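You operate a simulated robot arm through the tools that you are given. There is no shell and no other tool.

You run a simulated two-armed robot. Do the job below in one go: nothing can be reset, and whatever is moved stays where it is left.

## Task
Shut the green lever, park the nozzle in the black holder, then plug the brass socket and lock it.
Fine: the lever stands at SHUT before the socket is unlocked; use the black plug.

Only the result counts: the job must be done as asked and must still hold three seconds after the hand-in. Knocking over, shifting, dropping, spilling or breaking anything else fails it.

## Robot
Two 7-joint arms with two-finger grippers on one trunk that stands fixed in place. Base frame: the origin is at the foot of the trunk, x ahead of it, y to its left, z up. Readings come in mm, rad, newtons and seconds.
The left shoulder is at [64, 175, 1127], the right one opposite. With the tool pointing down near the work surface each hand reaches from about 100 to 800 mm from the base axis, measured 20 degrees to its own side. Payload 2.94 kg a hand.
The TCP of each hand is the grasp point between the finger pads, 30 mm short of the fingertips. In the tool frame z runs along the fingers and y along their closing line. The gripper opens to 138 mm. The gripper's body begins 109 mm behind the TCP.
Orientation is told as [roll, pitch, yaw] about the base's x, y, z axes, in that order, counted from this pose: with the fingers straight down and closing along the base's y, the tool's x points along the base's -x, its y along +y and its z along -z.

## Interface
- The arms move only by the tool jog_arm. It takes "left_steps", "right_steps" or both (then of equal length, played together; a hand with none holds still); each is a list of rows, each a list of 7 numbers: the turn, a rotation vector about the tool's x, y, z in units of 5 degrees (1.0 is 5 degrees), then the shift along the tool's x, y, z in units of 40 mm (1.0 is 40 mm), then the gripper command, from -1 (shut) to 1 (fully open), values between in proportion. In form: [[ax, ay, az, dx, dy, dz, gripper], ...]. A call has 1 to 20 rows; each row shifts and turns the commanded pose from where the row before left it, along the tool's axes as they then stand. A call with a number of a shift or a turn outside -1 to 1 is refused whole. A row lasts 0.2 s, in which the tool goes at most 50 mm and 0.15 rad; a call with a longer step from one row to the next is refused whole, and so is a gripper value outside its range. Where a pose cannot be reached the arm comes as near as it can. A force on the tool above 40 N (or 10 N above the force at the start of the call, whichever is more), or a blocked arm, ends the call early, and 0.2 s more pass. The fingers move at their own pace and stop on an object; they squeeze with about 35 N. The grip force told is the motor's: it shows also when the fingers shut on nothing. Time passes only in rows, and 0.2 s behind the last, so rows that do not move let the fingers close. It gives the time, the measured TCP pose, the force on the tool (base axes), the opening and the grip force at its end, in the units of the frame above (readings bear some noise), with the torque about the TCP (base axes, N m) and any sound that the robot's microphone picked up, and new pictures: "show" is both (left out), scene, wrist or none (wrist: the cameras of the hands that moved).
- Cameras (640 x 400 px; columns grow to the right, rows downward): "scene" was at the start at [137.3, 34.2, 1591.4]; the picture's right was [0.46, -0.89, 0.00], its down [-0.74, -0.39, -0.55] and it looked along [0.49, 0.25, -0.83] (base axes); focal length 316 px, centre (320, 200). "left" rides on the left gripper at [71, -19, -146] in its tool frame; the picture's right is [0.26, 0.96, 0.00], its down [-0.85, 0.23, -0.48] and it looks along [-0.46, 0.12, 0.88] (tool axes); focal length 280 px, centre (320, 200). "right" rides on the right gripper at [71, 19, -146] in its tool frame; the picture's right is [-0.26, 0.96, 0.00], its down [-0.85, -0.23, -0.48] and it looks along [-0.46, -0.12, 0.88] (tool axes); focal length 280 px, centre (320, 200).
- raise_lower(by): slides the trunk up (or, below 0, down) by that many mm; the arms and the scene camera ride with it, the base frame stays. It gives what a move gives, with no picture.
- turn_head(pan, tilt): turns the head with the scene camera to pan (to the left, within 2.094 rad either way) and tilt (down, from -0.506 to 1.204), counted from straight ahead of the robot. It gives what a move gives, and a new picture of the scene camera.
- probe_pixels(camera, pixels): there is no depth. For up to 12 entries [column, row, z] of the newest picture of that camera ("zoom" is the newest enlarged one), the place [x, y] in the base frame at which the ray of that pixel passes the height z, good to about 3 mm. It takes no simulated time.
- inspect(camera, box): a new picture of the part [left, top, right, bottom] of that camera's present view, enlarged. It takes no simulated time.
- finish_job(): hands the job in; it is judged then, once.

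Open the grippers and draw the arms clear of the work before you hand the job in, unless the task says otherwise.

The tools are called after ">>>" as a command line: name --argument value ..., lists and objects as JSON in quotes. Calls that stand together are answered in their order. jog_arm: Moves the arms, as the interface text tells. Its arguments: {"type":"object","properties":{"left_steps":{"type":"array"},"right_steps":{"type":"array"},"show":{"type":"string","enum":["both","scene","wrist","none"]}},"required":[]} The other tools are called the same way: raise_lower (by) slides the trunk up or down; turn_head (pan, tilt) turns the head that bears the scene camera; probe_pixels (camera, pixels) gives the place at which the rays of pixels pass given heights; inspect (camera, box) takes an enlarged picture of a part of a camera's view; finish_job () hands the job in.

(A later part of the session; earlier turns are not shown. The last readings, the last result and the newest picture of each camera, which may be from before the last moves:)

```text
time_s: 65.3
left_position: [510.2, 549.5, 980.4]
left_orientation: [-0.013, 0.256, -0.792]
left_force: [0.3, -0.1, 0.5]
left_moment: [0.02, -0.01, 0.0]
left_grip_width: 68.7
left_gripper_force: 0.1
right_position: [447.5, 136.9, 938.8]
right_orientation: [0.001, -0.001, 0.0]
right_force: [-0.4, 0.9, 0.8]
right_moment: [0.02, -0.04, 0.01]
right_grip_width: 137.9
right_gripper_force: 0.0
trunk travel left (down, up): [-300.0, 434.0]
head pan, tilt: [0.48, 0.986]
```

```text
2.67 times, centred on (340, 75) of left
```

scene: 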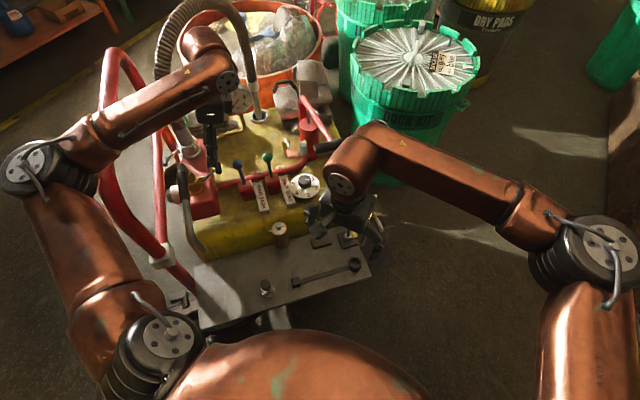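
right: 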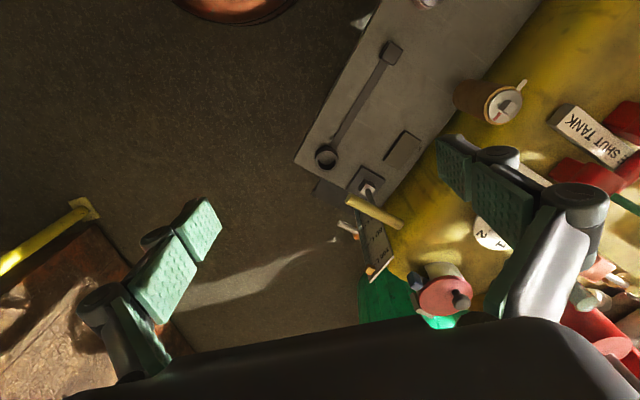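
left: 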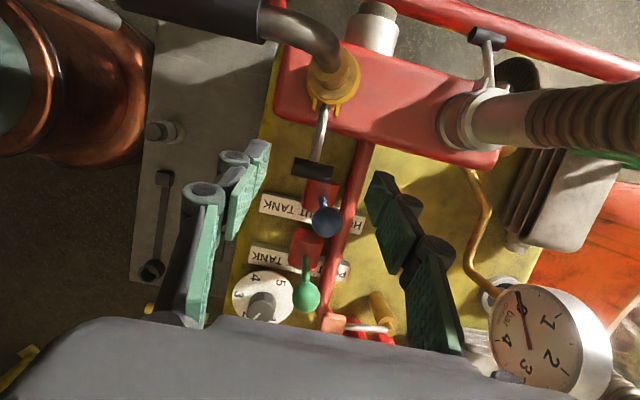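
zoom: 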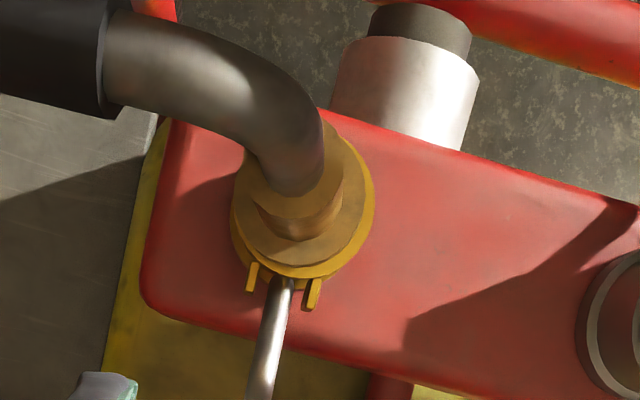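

The lever now sits higher than last time, at its stop. I untilt, rise and turn toward yaw +45° for the nozzle, re-checking the lever after.

>>> jog_arm --left_steps '[[0, -1, 0, 0, 0, 0, 0], [0, -1, 0, 0, 0, 0, 0], [0, -1, 0, 0, 0, 0, 0], [0, 0, 0, 0, -0.62, -0.85, 0], [0, 0, 0, 0, -0.62, -0.85, 0], [0, 0, 0, 0, -0.62, -0.85, 0], [0, 0, -1, 0, 0, 0, 0], [0, 0, -1, 0, 0, 0, 0], [0, 0, -1, 0, 0, 0, 0], [0, 0, -1, 0, 0, 0, 0], [0, 0, -1, 0, 0, 0, 0], [0, 0, -1, 0, 0, 0, 0], [0, 0, -1, 0, 0, 0, 0], [0, 0, -1, 0, 0, 0, 0], [0, 0, -1, 0, 0, 0, 0], [0, 0, -1, 0, 0, 0, 0], [0, 0, -1, 0, 0, 0, 0], [0, 0, -1, 0, 0, 0, 0], [0, 0, -1, 0, 0, 0, 0], [0, 0, -1, 0, 0, 0, 0]]' --show "scene"

>>> inspect --camera "scene" --box '[150, 130, 290, 217]'

```text
time_s: 69.5
left_position: [460.2, 499.2, 1083.7]
left_orientation: [-0.01, 0.012, 0.435]
left_force: [-0.6, -0.3, -0.2]
left_moment: [0.03, 0.01, 0.0]
left_grip_width: 68.9
left_gripper_force: 0.1
right_position: [447.7, 137.4, 938.8]
right_orientation: [0.0, 0.0, -0.001]
right_force: [-0.1, 0.1, 0.0]
right_moment: [-0.01, 0.03, 0.02]
right_grip_width: 137.9
right_gripper_force: 0.1
trunk travel left (down, up): [-300.0, 434.0]
head pan, tilt: [0.48, 0.986]
```

scene: 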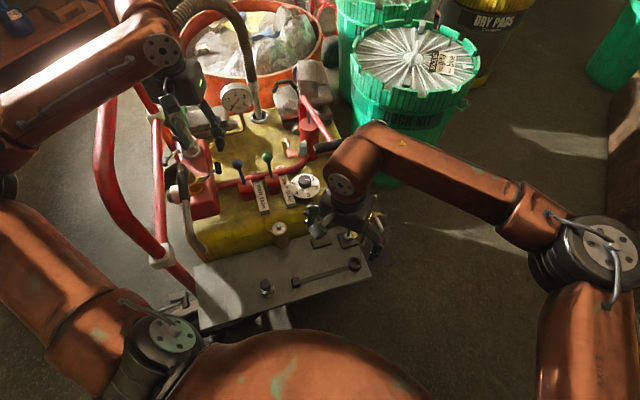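

```text
4.57 times, centred on (220, 174) of scene
```

zoom: 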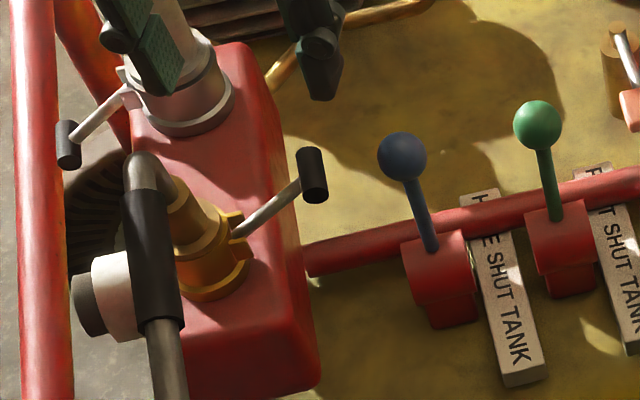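

The lock lever holds. I finish the turn to 45° and move over the grip at u≈106.

>>> jog_arm --left_steps '[[0, 0, -1, 0, 0, 0, 0], [0, 0, -1, 0, 0, 0, 0], [0, 0, -1, 0, 0, 0, 0], [0, 0, -1, 0, 0, 0, 0], [0, 0, 0, 0.08, 0.98, 0, 0], [0, 0, 0, 0.08, 0.98, 0, 0]]' --show "both"

>>> inspect --camera "left" --box '[240, 50, 440, 175]'

>>> inspect --camera "scene" --box '[90, 60, 290, 185]'

```text
time_s: 70.9
left_position: [400.6, 550.4, 1080.9]
left_orientation: [-0.009, 0.014, 0.782]
left_force: [0.9, -0.6, -0.1]
left_moment: [-0.03, 0.02, 0.02]
left_grip_width: 69.3
left_gripper_force: 0.0
right_position: [447.8, 137.0, 938.1]
right_orientation: [0.001, 0.002, 0.0]
right_force: [0.7, 0.5, 0.1]
right_moment: [-0.01, 0.0, -0.01]
right_grip_width: 138.1
right_gripper_force: 0.1
trunk travel left (down, up): [-300.0, 434.0]
head pan, tilt: [0.48, 0.986]
```

scene: 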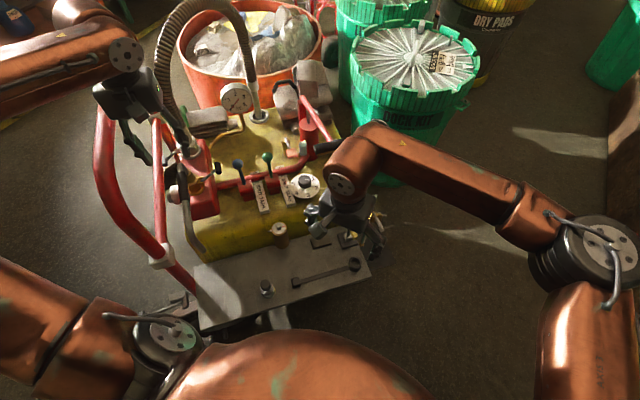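
left: 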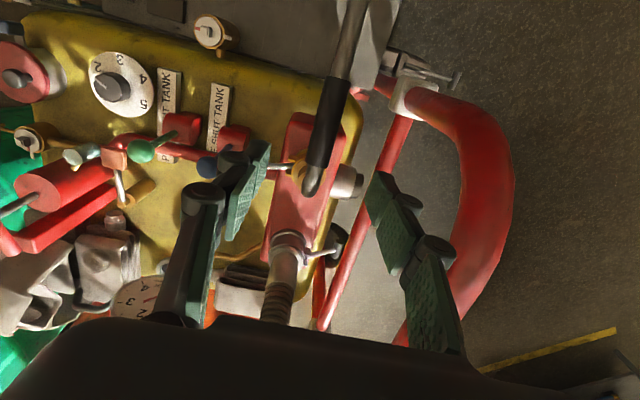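

```text
3.20 times, centred on (340, 112) of left
```

zoom: 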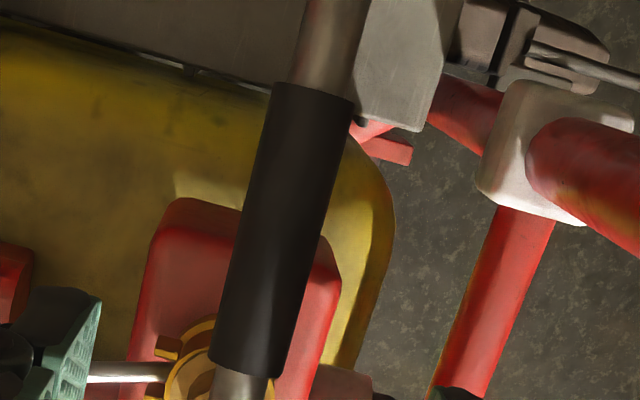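

```text
3.20 times, centred on (190, 122) of scene
```

zoom: 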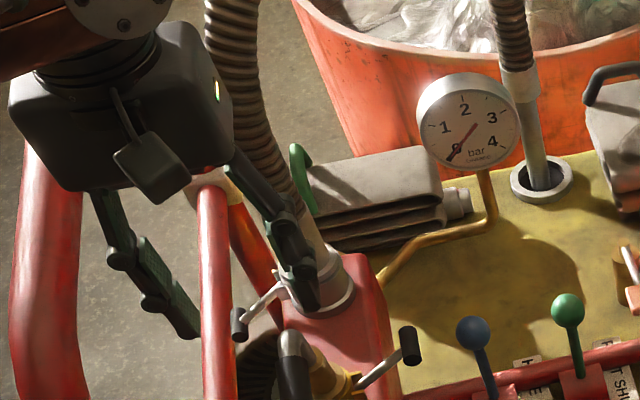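

Positioned over the grip (f 672, u 106). I descend 110 mm with the fingers astride the grip.

>>> jog_arm --left_steps '[[0, 0, 0, 0, 0, 1, 0], [0, 0, 0, 0, 0, 1, 0], [0, 0, 0, 0, 0, 0.75, 0]]' --show "both"

>>> inspect --camera "left" --box '[220, 80, 420, 205]'

>>> inspect --camera "scene" --box '[130, 110, 250, 185]'

```text
time_s: 71.7
left_position: [399.3, 548.3, 970.3]
left_orientation: [-0.007, 0.012, 0.782]
left_force: [0.8, 0.0, -0.5]
left_moment: [0.01, 0.02, -0.01]
left_grip_width: 69.0
left_gripper_force: 0.1
right_position: [447.8, 137.5, 938.2]
right_orientation: [0.001, 0.002, 0.001]
right_force: [-0.3, -0.7, -1.0]
right_moment: [-0.01, -0.01, 0.0]
right_grip_width: 138.0
right_gripper_force: 0.1
trunk travel left (down, up): [-300.0, 434.0]
head pan, tilt: [0.48, 0.986]
```

scene: 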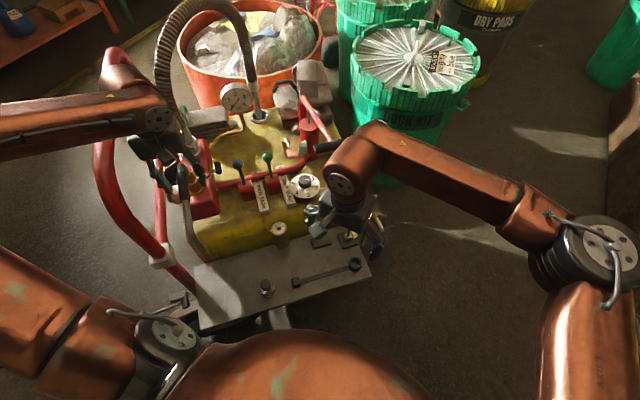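
left: 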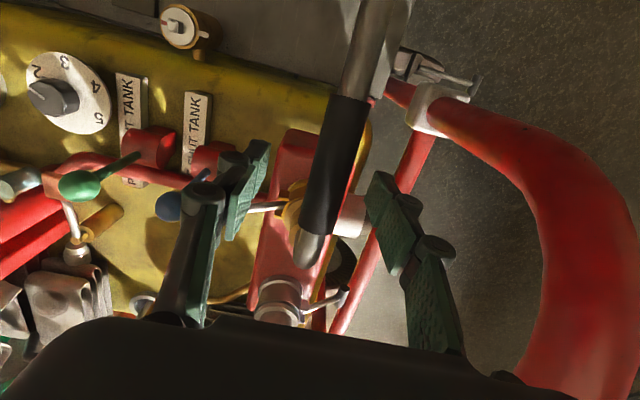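

```text
3.20 times, centred on (320, 142) of left
```

zoom: 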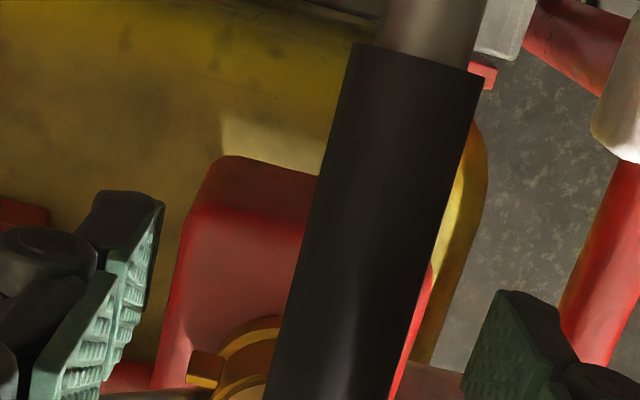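

```text
5.33 times, centred on (190, 148) of scene
```

zoom: 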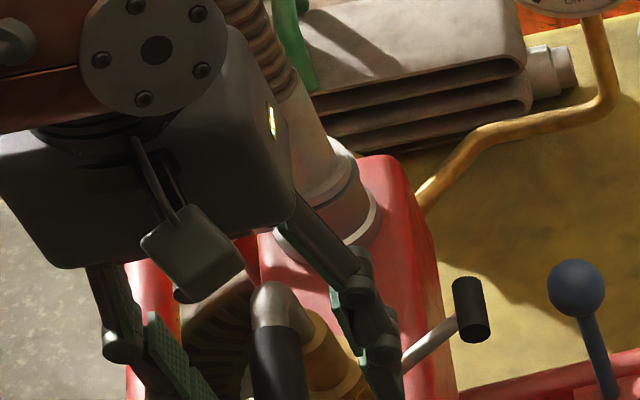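

The grip is centred within about 3 mm of the tool axis. I nudge +3 mm in u, lower 4 mm and close on it.

>>> jog_arm --left_steps '[[0, 0, 0, 0, 0.08, 0.1, 0], [0, 0, 0, 0, 0, 0, -0.5], [0, 0, 0, 0, 0, 0, -0.8], [0, 0, 0, 0, 0, 0, -0.8], [0, 0, 0, 0, 0, 0, -0.8]]' --show "wrist"

>>> inspect --camera "left" --box '[220, 80, 420, 205]'

>>> inspect --camera "scene" --box '[150, 130, 290, 217]'

```text
time_s: 72.9
left_position: [395.9, 550.8, 968.3]
left_orientation: [-0.006, 0.014, 0.781]
left_force: [-0.7, 0.7, -0.9]
left_moment: [0.02, 0.05, 0.11]
left_grip_width: 22.4
left_gripper_force: 34.2
right_position: [447.2, 137.7, 938.3]
right_orientation: [0.0, 0.001, 0.0]
right_force: [0.8, -0.1, 0.4]
right_moment: [-0.01, -0.02, -0.02]
right_grip_width: 137.8
right_gripper_force: 0.0
trunk travel left (down, up): [-300.0, 434.0]
head pan, tilt: [0.48, 0.986]
```

left: 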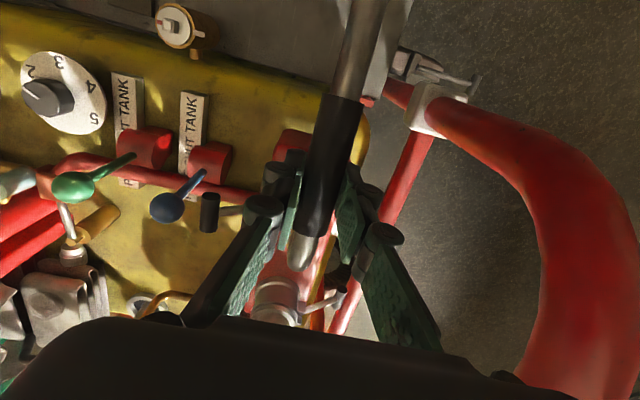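

```text
3.20 times, centred on (320, 142) of left
```

zoom: 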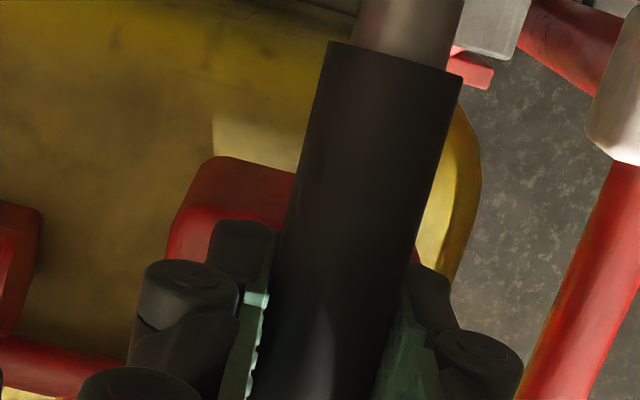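

```text
4.57 times, centred on (220, 174) of scene
```

zoom: 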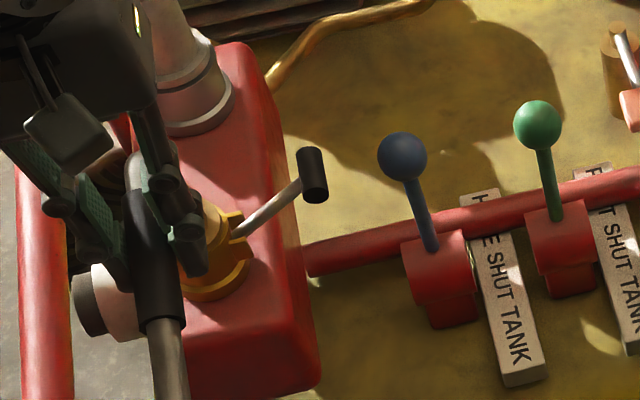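

The nozzle is gripped (22.4 mm). I lift straight up slowly and watch the forces.

>>> jog_arm --left_steps '[[0, 0, 0, 0, 0, -0.2, -0.8], [0, 0, 0, 0, 0, -0.25, -0.8]]' --show "wrist"

>>> inspect --camera "scene" --box '[150, 130, 290, 217]'

```text
time_s: 73.5
left_position: [395.8, 550.7, 986.4]
left_orientation: [-0.005, 0.013, 0.779]
left_force: [-2.3, -1.1, -2.6]
left_moment: [-0.23, 0.26, 0.02]
left_grip_width: 22.4
left_gripper_force: 34.4
right_position: [447.1, 136.5, 939.4]
right_orientation: [0.0, 0.001, 0.0]
right_force: [-0.4, 0.9, 0.6]
right_moment: [-0.02, -0.01, 0.02]
right_grip_width: 137.8
right_gripper_force: 0.2
trunk travel left (down, up): [-300.0, 434.0]
head pan, tilt: [0.48, 0.986]
```

left: 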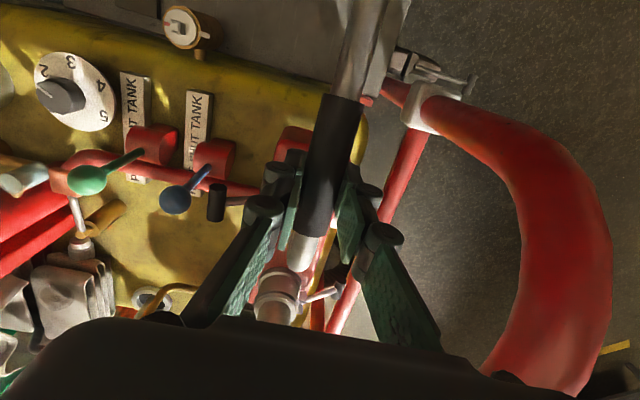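

```text
4.57 times, centred on (220, 174) of scene
```

zoom: 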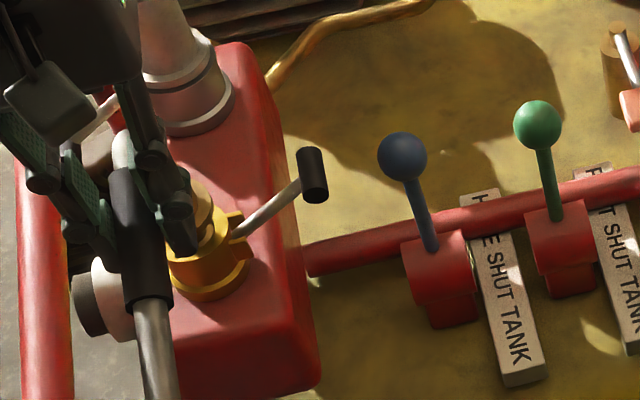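

The coupler is rising out of the socket with only about 3 N. I continue up.

>>> jog_arm --left_steps '[[0, 0, 0, 0, 0, -0.4, -0.8], [0, 0, 0, 0, 0, -0.5, -0.8], [0, 0, 0, 0, 0, -0.5, -0.8], [0, 0, 0, 0, 0, -0.5, -0.8]]' --show "both"

>>> inspect --camera "scene" --box '[130, 110, 290, 210]'

>>> inspect --camera "scene" --box '[150, 140, 230, 190]'

```text
time_s: 74.5
left_position: [396.6, 551.6, 1062.8]
left_orientation: [-0.006, 0.015, 0.782]
left_force: [0.4, 1.0, -3.9]
left_moment: [-0.08, 0.03, 0.0]
left_grip_width: 22.5
left_gripper_force: 35.3
right_position: [448.0, 138.1, 938.2]
right_orientation: [0.0, 0.002, 0.0]
right_force: [0.3, -0.4, -0.1]
right_moment: [0.02, 0.01, -0.01]
right_grip_width: 138.4
right_gripper_force: 0.0
trunk travel left (down, up): [-300.0, 434.0]
head pan, tilt: [0.48, 0.986]
```

scene: 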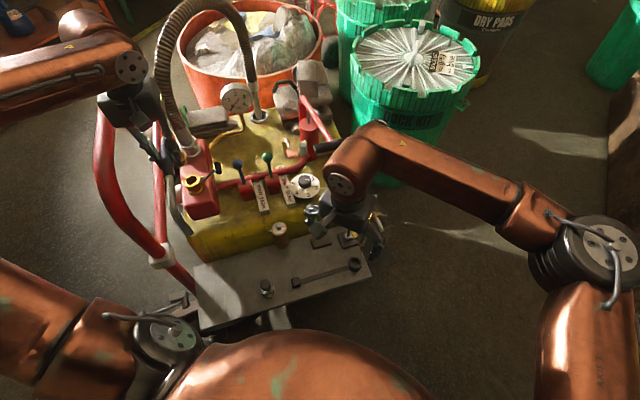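
left: 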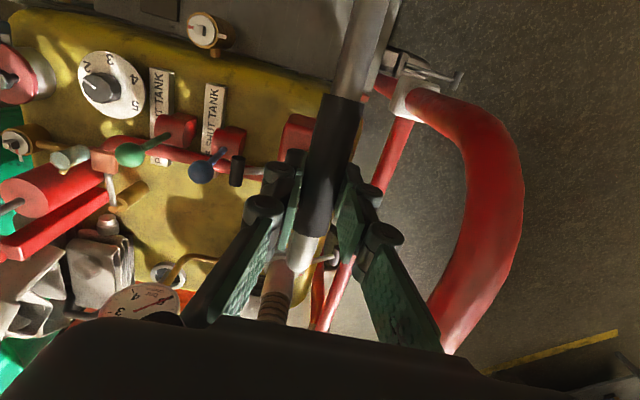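

```text
4.00 times, centred on (210, 160) of scene
```

zoom: 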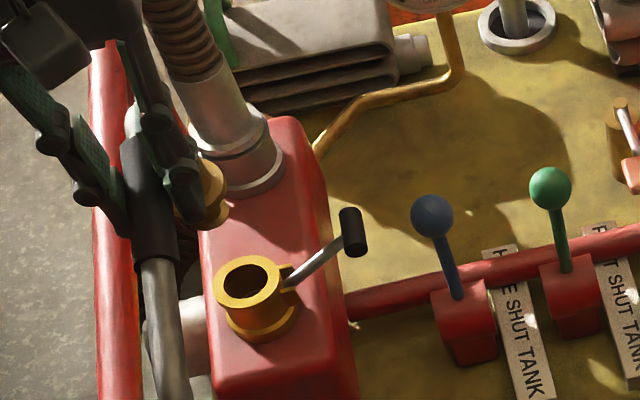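

```text
8.00 times, centred on (190, 165) of scene
```

zoom: 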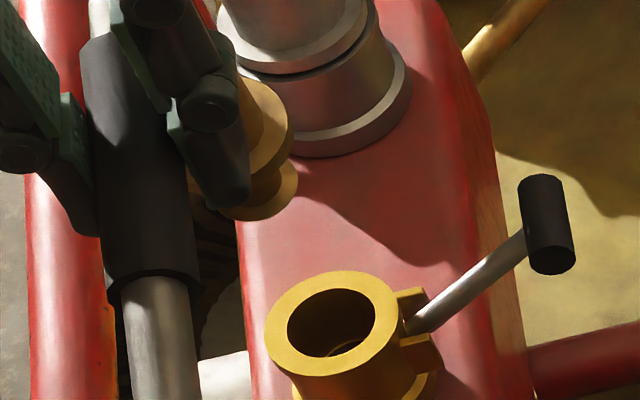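

The nozzle is out, the open socket is visible at scene (191,180) and the lever stays up. Next I clear the right hand out of the way (it hovers over the tray) to its own side while the left hand lifts the nozzle further.

>>> probe_pixels --camera "scene" --pixels '[[191.2, 180.2, 885], [191.2, 180.2, 875], [191.2, 180.2, 865], [212.5, 152, 900], [355, 263, 580], [355, 263, 570]]'

>>> jog_arm --left_steps '[[0, 0, 0, 0, 0, -0.4, -0.8], [0, 0, 0, 0, 0, -0.5, -0.8], [0, 0, 0, 0, 0, -0.5, -0.8], [0, 0, 0, 0, 0, -0.4, -0.8], [0, 0, 0, 0, 0, 0, -0.8], [0, 0, 0, 0, 0, 0, -0.8], [0, 0, 0, 0, 0, 0, -0.8], [0, 0, 0, 0, 0, 0, -0.8]]' --right_steps '[[0, 0, 0, 0, -0.7, 0, 1], [0, 0, 0, 0, -1, 0, 1], [0, 0, 0, 0, -1, 0, 1], [0, 0, 0, 0, -1, 0, 1], [0, 0, 0, 0, -1, 0, 1], [0, 0, 0, 0, -1, 0, 1], [0, 0, 0, 0, -1, 0, 1], [0, 0, 0, 0, -1, 0, 1]]' --show "both"

```text
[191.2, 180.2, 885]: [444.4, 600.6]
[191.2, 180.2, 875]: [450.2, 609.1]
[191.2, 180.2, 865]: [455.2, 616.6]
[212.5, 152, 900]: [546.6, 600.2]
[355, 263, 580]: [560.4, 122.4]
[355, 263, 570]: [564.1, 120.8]
```

```text
time_s: 76.3
left_position: [397.5, 552.9, 1135.2]
left_orientation: [-0.007, 0.011, 0.781]
left_force: [0.4, -0.5, -3.6]
left_moment: [-0.06, 0.05, 0.02]
left_grip_width: 22.5
left_gripper_force: 35.1
right_position: [448.8, -172.4, 938.3]
right_orientation: [0.001, 0.002, 0.0]
right_force: [-0.2, -0.1, -0.1]
right_moment: [0.03, -0.01, -0.02]
right_grip_width: 137.9
right_gripper_force: 0.1
trunk travel left (down, up): [-300.0, 434.0]
head pan, tilt: [0.48, 0.986]
```

scene: 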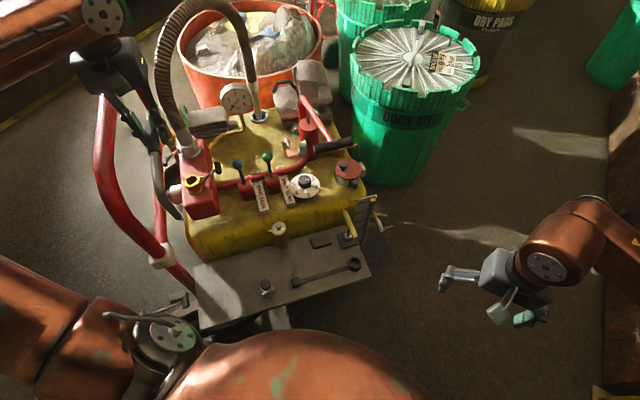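
right: 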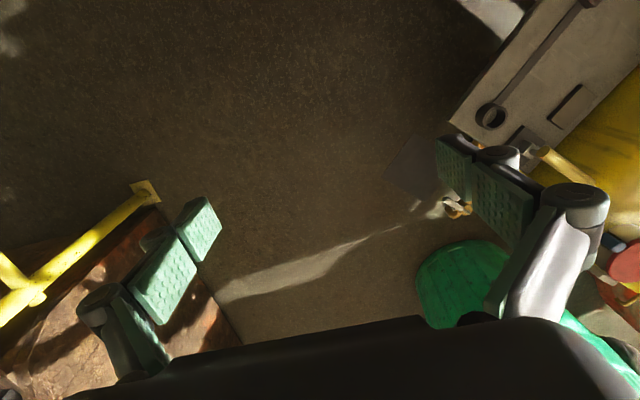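
left: 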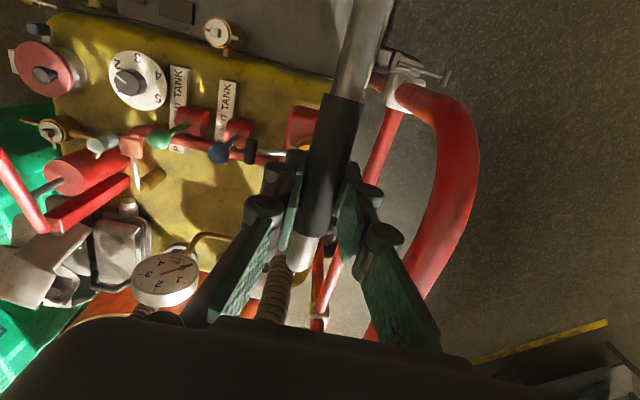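

Left hand holds the nozzle at z 1135 and the right hand is clear. I carry the nozzle toward −u/−f over the machine, high above everything, before turning it.

>>> jog_arm --left_steps '[[0, 0, 0, 0.5, -0.85, 0, -0.8], [0, 0, 0, 0.6, -0.95, 0, -0.8], [0, 0, 0, 0.6, -0.95, 0, -0.8], [0, 0, 1, 0, 0, 0, -0.8], [0, 0, 1, 0, 0, 0, -0.8], [0, 0, 1, 0, 0, 0, -0.8], [0, 0, 1, 0, 0, 0, -0.8], [0, 0, 1, 0, 0, 0, -0.8], [0, 0, 1, 0, 0, 0, -0.8]]' --show "both"

>>> inspect --camera "scene" --box '[150, 210, 390, 360]'

```text
time_s: 78.3
left_position: [426.9, 427.0, 1136.3]
left_orientation: [-0.012, 0.01, 0.257]
left_force: [0.3, 0.9, -3.5]
left_moment: [-0.02, 0.11, -0.04]
left_grip_width: 22.3
left_gripper_force: 35.1
right_position: [448.1, -171.0, 937.6]
right_orientation: [0.002, 0.003, 0.001]
right_force: [0.9, -0.1, 0.1]
right_moment: [0.0, 0.02, 0.0]
right_grip_width: 137.7
right_gripper_force: 0.1
trunk travel left (down, up): [-300.0, 434.0]
head pan, tilt: [0.48, 0.986]
```

scene: 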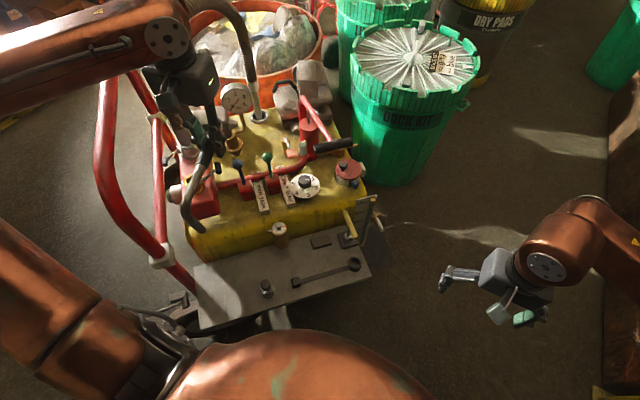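
left: 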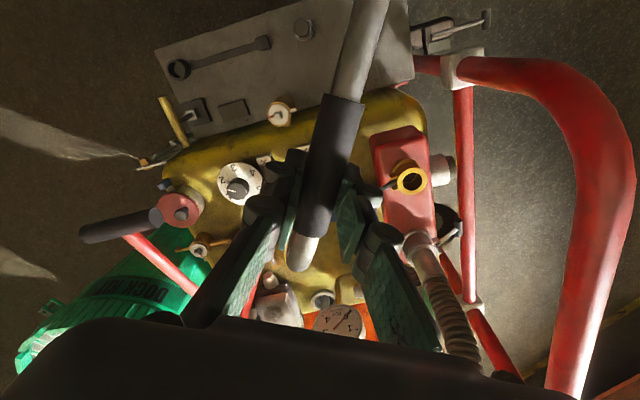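

```text
2.67 times, centred on (270, 285) of scene
```

zoom: 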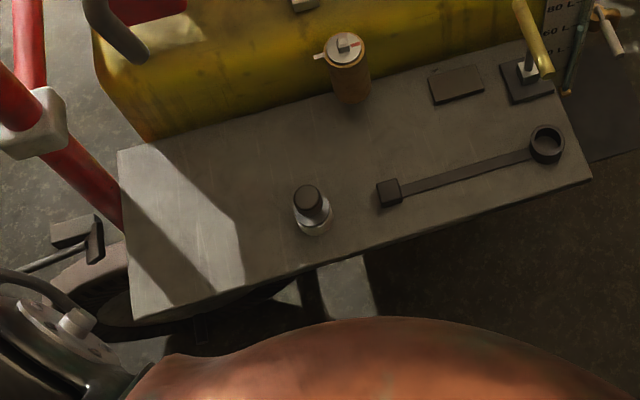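

The socket's open bore shows at left (411,179). I probe it, then continue turning the nozzle to yaw −45°.

>>> inspect --camera "left" --box '[370, 140, 450, 190]'

>>> probe_pixels --camera "left" --pixels '[[411, 179, 885], [411, 179, 875], [180, 68, 580], [180, 68, 570], [262, 43, 575], [304, 29, 620], [304, 29, 600]]'

>>> jog_arm --left_steps '[[0, 0, 1, 0, 0, 0, -0.8], [0, 0, 1, 0, 0, 0, -0.8], [0, 0, 1, 0, 0, 0, -0.8], [0, 0, 1, 0, 0, 0, -0.8], [0, 0, 1, 0, 0, 0, -0.8], [0, 0, 1, 0, 0, 0, -0.8], [0, 0, 1, 0, 0, 0, -0.8], [0, 0, 1, 0, 0, 0, -0.8], [0, 0, 1, 0, 0, 0, -0.8], [0, 0, 1, 0, 0, 0, -0.8], [0, 0, 1, 0, 0, 0, -0.8], [0, 0, 1, 0, 0, 0, -0.8]]' --show "both"

```text
8.00 times, centred on (410, 165) of left
```

zoom: 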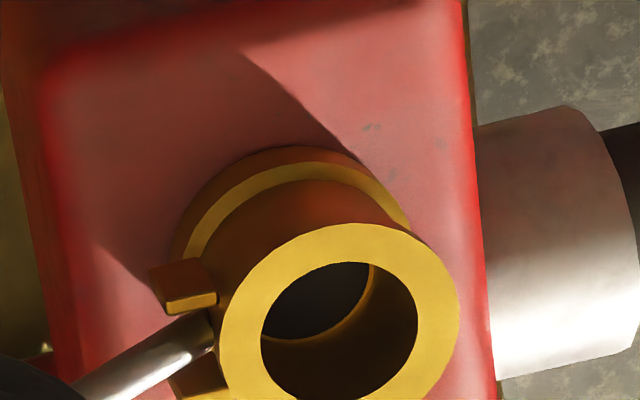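

```text
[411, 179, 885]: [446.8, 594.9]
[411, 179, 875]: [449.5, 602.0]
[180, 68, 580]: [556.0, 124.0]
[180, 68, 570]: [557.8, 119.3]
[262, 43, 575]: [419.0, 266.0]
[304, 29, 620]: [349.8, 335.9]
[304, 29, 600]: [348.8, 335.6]
```

```text
time_s: 80.9
left_position: [427.5, 426.1, 1135.9]
left_orientation: [-0.012, -0.005, -0.789]
left_force: [-0.8, -0.2, -3.2]
left_moment: [0.05, 0.06, 0.01]
left_grip_width: 22.3
left_gripper_force: 35.0
right_position: [449.3, -171.7, 936.8]
right_orientation: [0.001, 0.002, -0.001]
right_force: [-0.2, 0.2, 0.4]
right_moment: [-0.02, -0.01, -0.01]
right_grip_width: 138.0
right_gripper_force: 0.0
trunk travel left (down, up): [-300.0, 434.0]
head pan, tilt: [0.48, 0.986]
```

scene: 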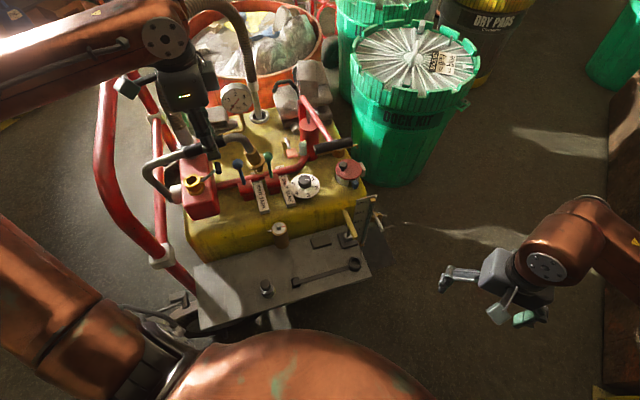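
left: 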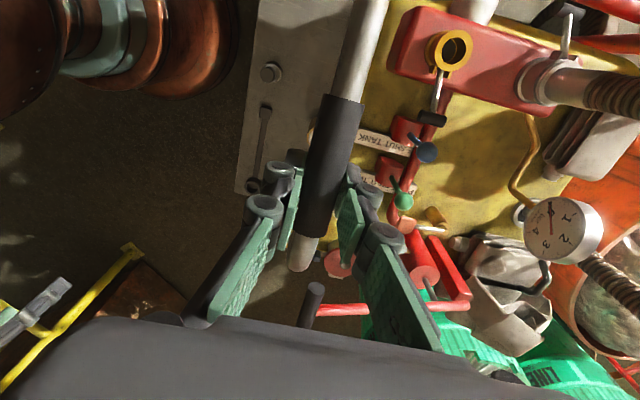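

The nozzle is now side-on to the scene camera. I zoom to measure the coupler and spout relative to the hand.

>>> inspect --camera "scene" --box '[130, 100, 290, 200]'

>>> inspect --camera "scene" --box '[220, 130, 284, 170]'

>>> inspect --camera "scene" --box '[250, 220, 390, 307]'

```text
4.00 times, centred on (210, 150) of scene
```

zoom: 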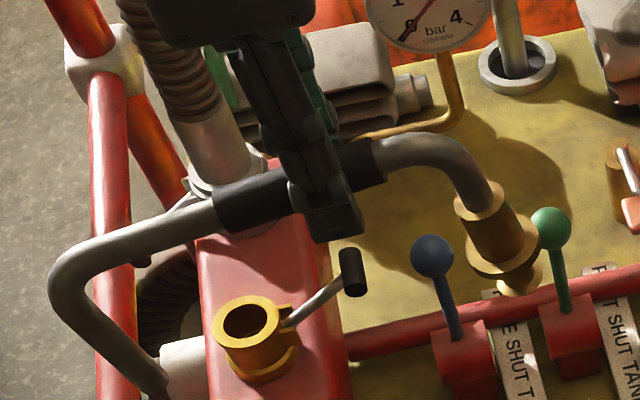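

```text
10.00 times, centred on (252, 150) of scene
```

zoom: 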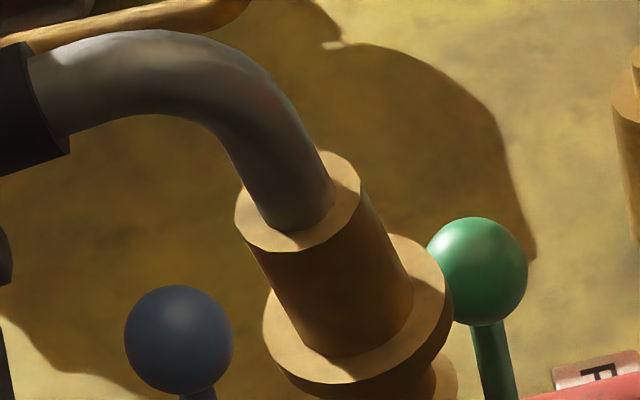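

```text
4.57 times, centred on (320, 264) of scene
```

zoom: 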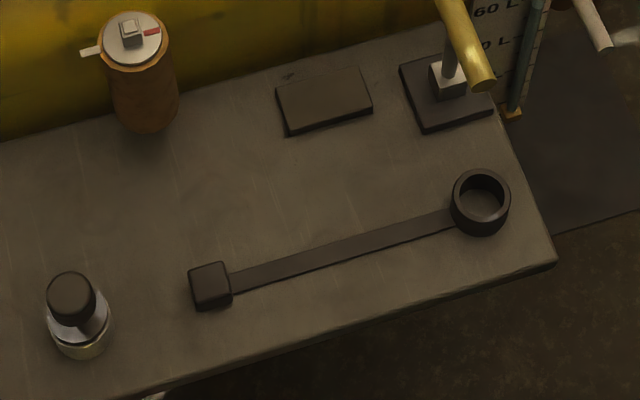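

From the profile, the coupler's male end is about 123 mm and its flange about 98 mm below the hand, the spout tip about 207 mm away from the coupler axis – exactly the cup-to-block spacing. I measure cup, block and plug heights with the left camera too.

>>> inspect --camera "left" --box '[230, 50, 310, 100]'

>>> inspect --camera "left" --box '[230, 90, 310, 140]'

>>> inspect --camera "left" --box '[220, 150, 300, 200]'

>>> inspect --camera "scene" --box '[330, 245, 378, 275]'

>>> inspect --camera "scene" --box '[272, 267, 320, 297]'

>>> inspect --camera "scene" --box '[243, 272, 291, 302]'

```text
8.00 times, centred on (270, 75) of left
```

zoom: 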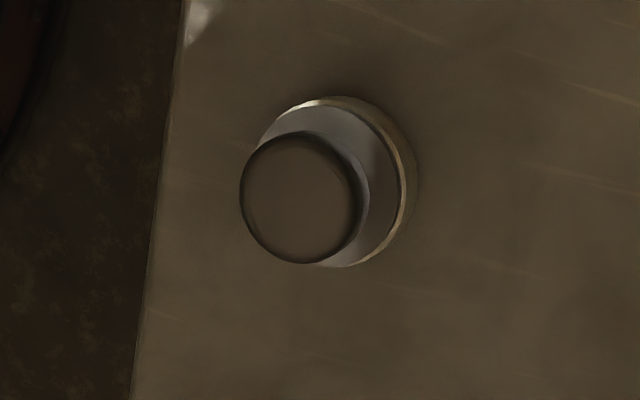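

```text
8.00 times, centred on (270, 115) of left
```

zoom: 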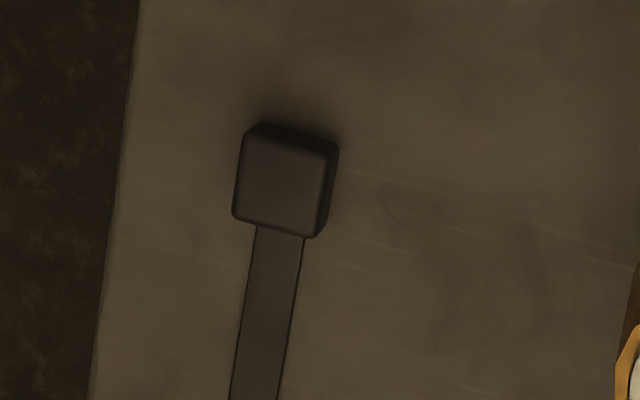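

```text
8.00 times, centred on (260, 175) of left
```

zoom: 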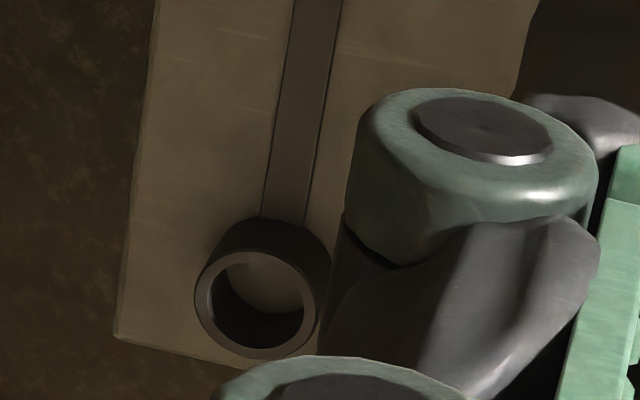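

```text
13.33 times, centred on (354, 260) of scene
```

zoom: 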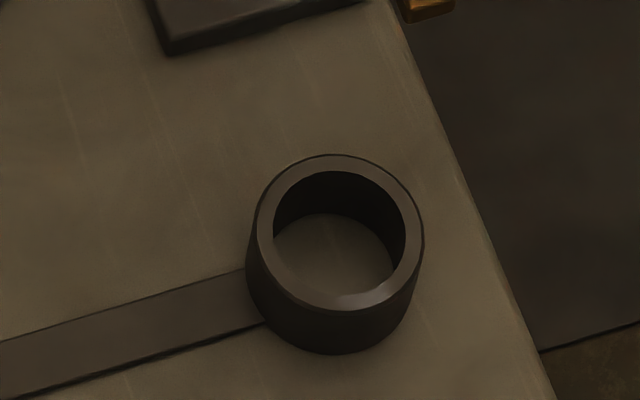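

```text
13.33 times, centred on (296, 282) of scene
```

zoom: 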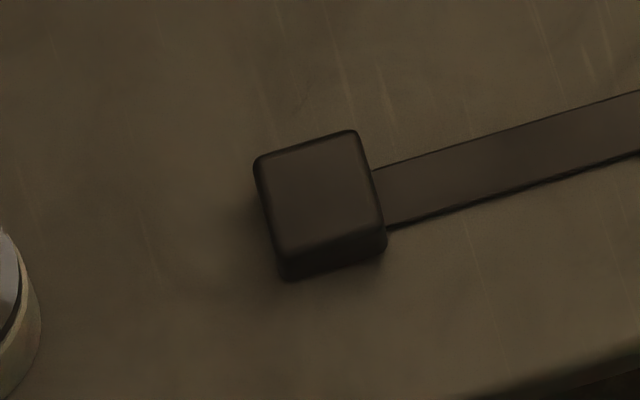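

```text
13.33 times, centred on (267, 287) of scene
```

zoom: 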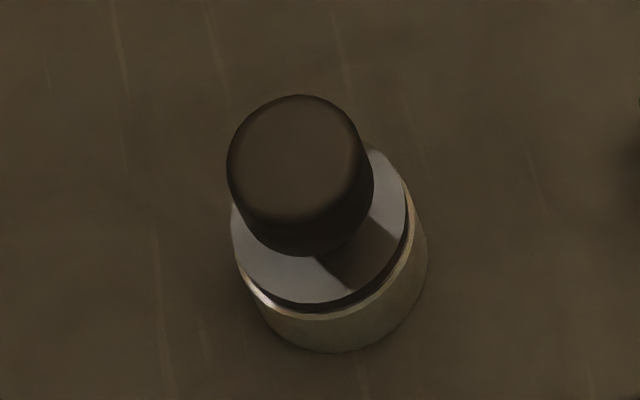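

>>> probe_pixels --camera "scene" --pixels '[[355.28, 262.25, 600], [355.28, 262.25, 560], [295.86, 281.63, 600], [295.86, 281.63, 560], [265.1, 284, 640], [265.1, 284, 600]]'

>>> probe_pixels --camera "left" --pixels '[[252.75, 188.1, 600], [252.75, 188.1, 560], [265.4, 113.5, 600], [265.4, 113.5, 560], [267.75, 75, 640], [267.75, 75, 600]]'

>>> probe_pixels --camera "right" --pixels '[[490, 114, 600], [490, 114, 560]]'

>>> inspect --camera "right" --box '[450, 90, 530, 140]'

>>> inspect --camera "right" --box '[540, 0, 640, 62]'

```text
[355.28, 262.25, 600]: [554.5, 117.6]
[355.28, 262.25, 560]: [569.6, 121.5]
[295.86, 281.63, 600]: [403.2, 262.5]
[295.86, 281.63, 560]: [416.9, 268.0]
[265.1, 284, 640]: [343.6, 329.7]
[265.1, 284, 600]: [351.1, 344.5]
```

```text
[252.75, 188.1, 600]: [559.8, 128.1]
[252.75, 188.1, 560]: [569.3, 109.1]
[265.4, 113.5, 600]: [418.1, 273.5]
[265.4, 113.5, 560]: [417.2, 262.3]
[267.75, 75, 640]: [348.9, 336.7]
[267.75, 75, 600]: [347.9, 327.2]
```

```text
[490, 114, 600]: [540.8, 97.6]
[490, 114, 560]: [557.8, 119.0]
```

```text
8.00 times, centred on (490, 115) of right
```

zoom: 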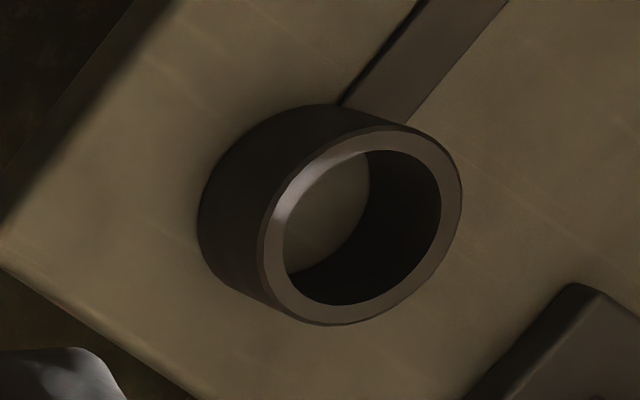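

```text
6.40 times, centred on (590, 31) of right
```

zoom: 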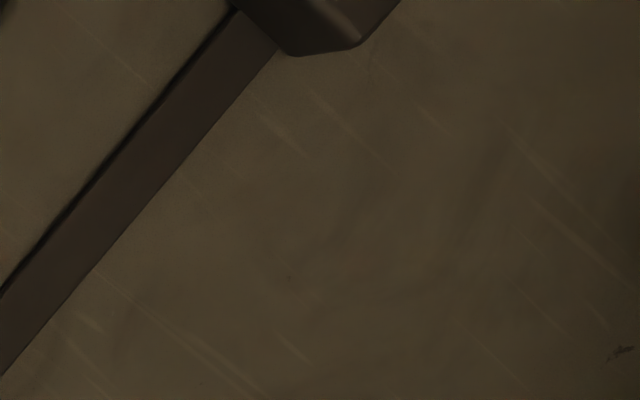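

The cup is an open ring (rim z≈582, inner ≈33 mm) at f 482.3, u −313.4, and the block top is z≈574 at u −105. The grip seems inclined ~8° as it was in the socket, so the nozzle must be levelled for parking. I probe the profile points exactly to get its tilt.

>>> probe_pixels --camera "scene" --pixels '[[249.8, 150, 1100], [249.8, 150, 1080], [255.2, 161, 1060], [255.2, 161, 1040], [260, 172, 1020], [260, 172, 1000], [168.75, 198, 1010], [168.75, 198, 990], [183.75, 153.25, 1130], [183.75, 153.25, 1110], [224.5, 140, 1140], [224.5, 140, 1120]]'

>>> inspect --camera "scene" --box '[150, 160, 214, 200]'

>>> inspect --camera "scene" --box '[230, 140, 294, 180]'

>>> inspect --camera "scene" --box '[140, 160, 204, 200]'

```text
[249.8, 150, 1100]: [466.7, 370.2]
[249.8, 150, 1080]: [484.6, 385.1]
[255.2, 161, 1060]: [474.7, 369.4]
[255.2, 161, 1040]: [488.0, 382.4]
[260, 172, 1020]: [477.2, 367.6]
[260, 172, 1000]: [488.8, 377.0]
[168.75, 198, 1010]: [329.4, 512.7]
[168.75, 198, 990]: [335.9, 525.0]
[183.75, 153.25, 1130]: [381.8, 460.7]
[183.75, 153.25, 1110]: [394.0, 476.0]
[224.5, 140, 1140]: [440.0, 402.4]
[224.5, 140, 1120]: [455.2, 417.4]
```

```text
10.00 times, centred on (182, 180) of scene
```

zoom: 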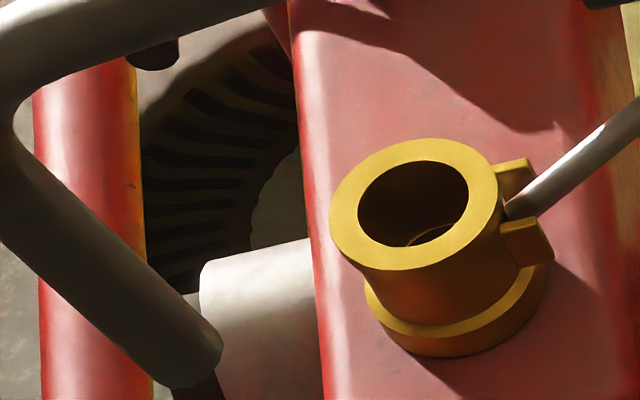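

```text
10.00 times, centred on (262, 160) of scene
```

zoom: 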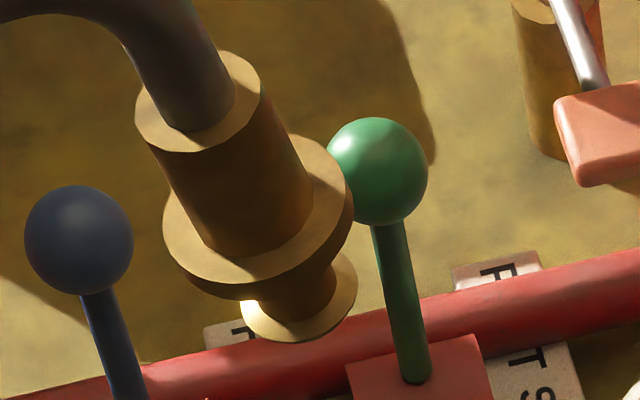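

```text
10.00 times, centred on (172, 180) of scene
```

zoom: 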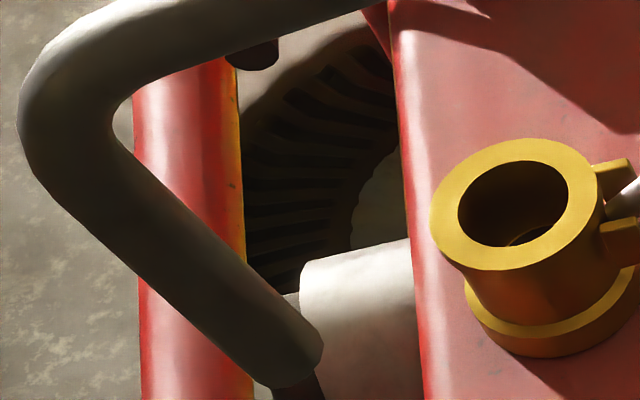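

The nozzle's coupler axis and grip are both tilted 7°, so I level it: rotate +7° about the closing line. Then carry it high to above the cup (hand target f 482, u −251).

>>> jog_arm --left_steps '[[0, 0.7, 0, 0, 0, 0, -0.8], [0, 0.7, 0, 0, 0, 0, -0.8], [0, 0, 0, -0.8875, -0.433, -0.109, -0.8], [0, 0, 0, -0.8875, -0.433, -0.109, -0.8], [0, 0, 0, -0.8875, -0.433, -0.109, -0.8], [0, 0, 0, -0.8875, -0.433, -0.109, -0.8], [0, 0, 0, -0.8875, -0.433, -0.109, -0.8], [0, 0, 0, -0.8875, -0.433, -0.109, -0.8], [0, 0, 0, -0.8875, -0.433, -0.109, -0.8]]' --show "both"

>>> inspect --camera "scene" --box '[200, 130, 420, 268]'

```text
time_s: 82.9
left_position: [502.4, 215.2, 1136.6]
left_orientation: [-0.014, 0.116, -0.785]
left_force: [0.4, 0.3, -3.3]
left_moment: [0.03, 0.12, -0.03]
left_grip_width: 22.4
left_gripper_force: 34.9
left hand out of reach, approached as far as the arm can: row 8, 9
right_position: [449.4, -170.9, 937.4]
right_orientation: [-0.001, 0.004, -0.001]
right_force: [1.1, 1.0, 0.1]
right_moment: [-0.01, 0.06, 0.05]
right_grip_width: 138.0
right_gripper_force: 0.0
trunk travel left (down, up): [-300.0, 434.0]
head pan, tilt: [0.48, 0.986]
```

scene: 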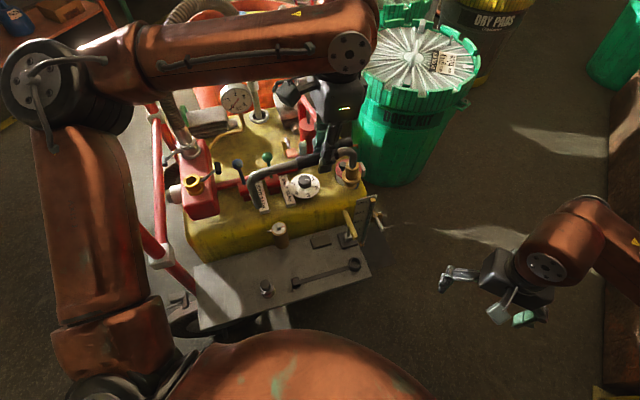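
left: 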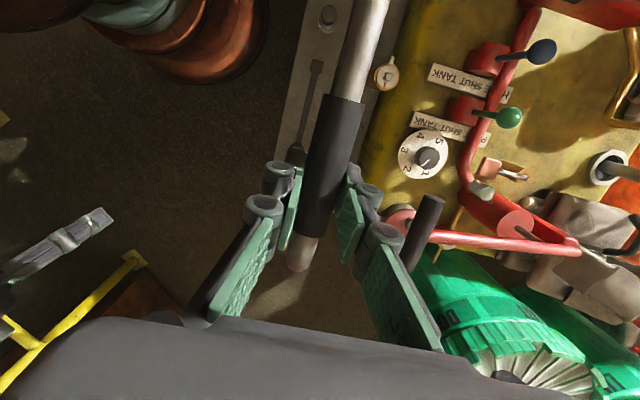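

```text
2.90 times, centred on (310, 199) of scene
```

zoom: 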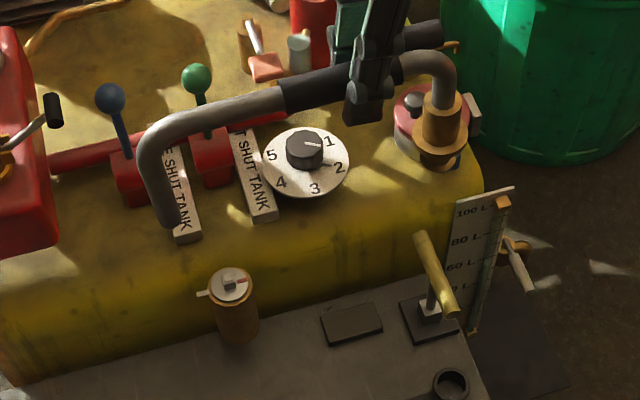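

At this height the arm is at its limit; lower down it reaches further. First I check the yellow T-key near the cup for clearance.

>>> probe_pixels --camera "scene" --pixels '[[357, 237, 660], [357, 237, 620], [344, 211, 660], [344, 211, 620], [348, 237, 570]]'

>>> inspect --camera "right" --box '[480, 100, 640, 200]'

>>> inspect --camera "scene" --box '[310, 195, 406, 255]'

```text
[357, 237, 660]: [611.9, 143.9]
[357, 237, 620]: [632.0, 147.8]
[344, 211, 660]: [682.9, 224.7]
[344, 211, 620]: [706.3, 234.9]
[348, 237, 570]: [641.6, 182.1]
```

```text
4.00 times, centred on (560, 150) of right
```

zoom: 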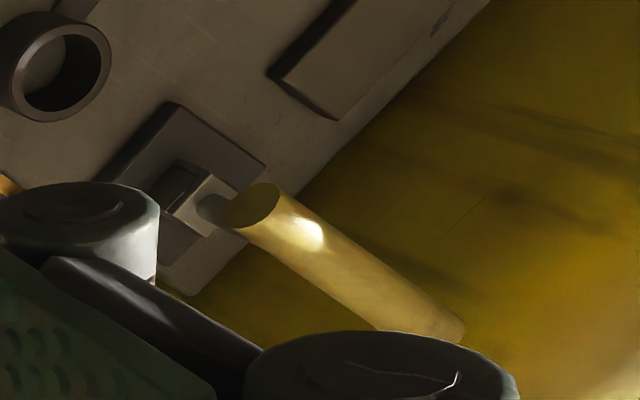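

```text
6.67 times, centred on (358, 225) of scene
```

zoom: 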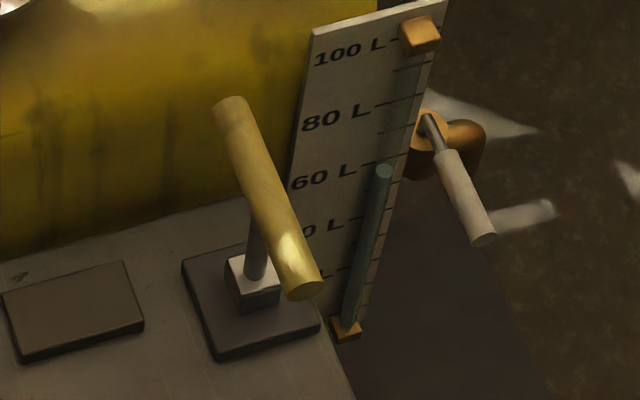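

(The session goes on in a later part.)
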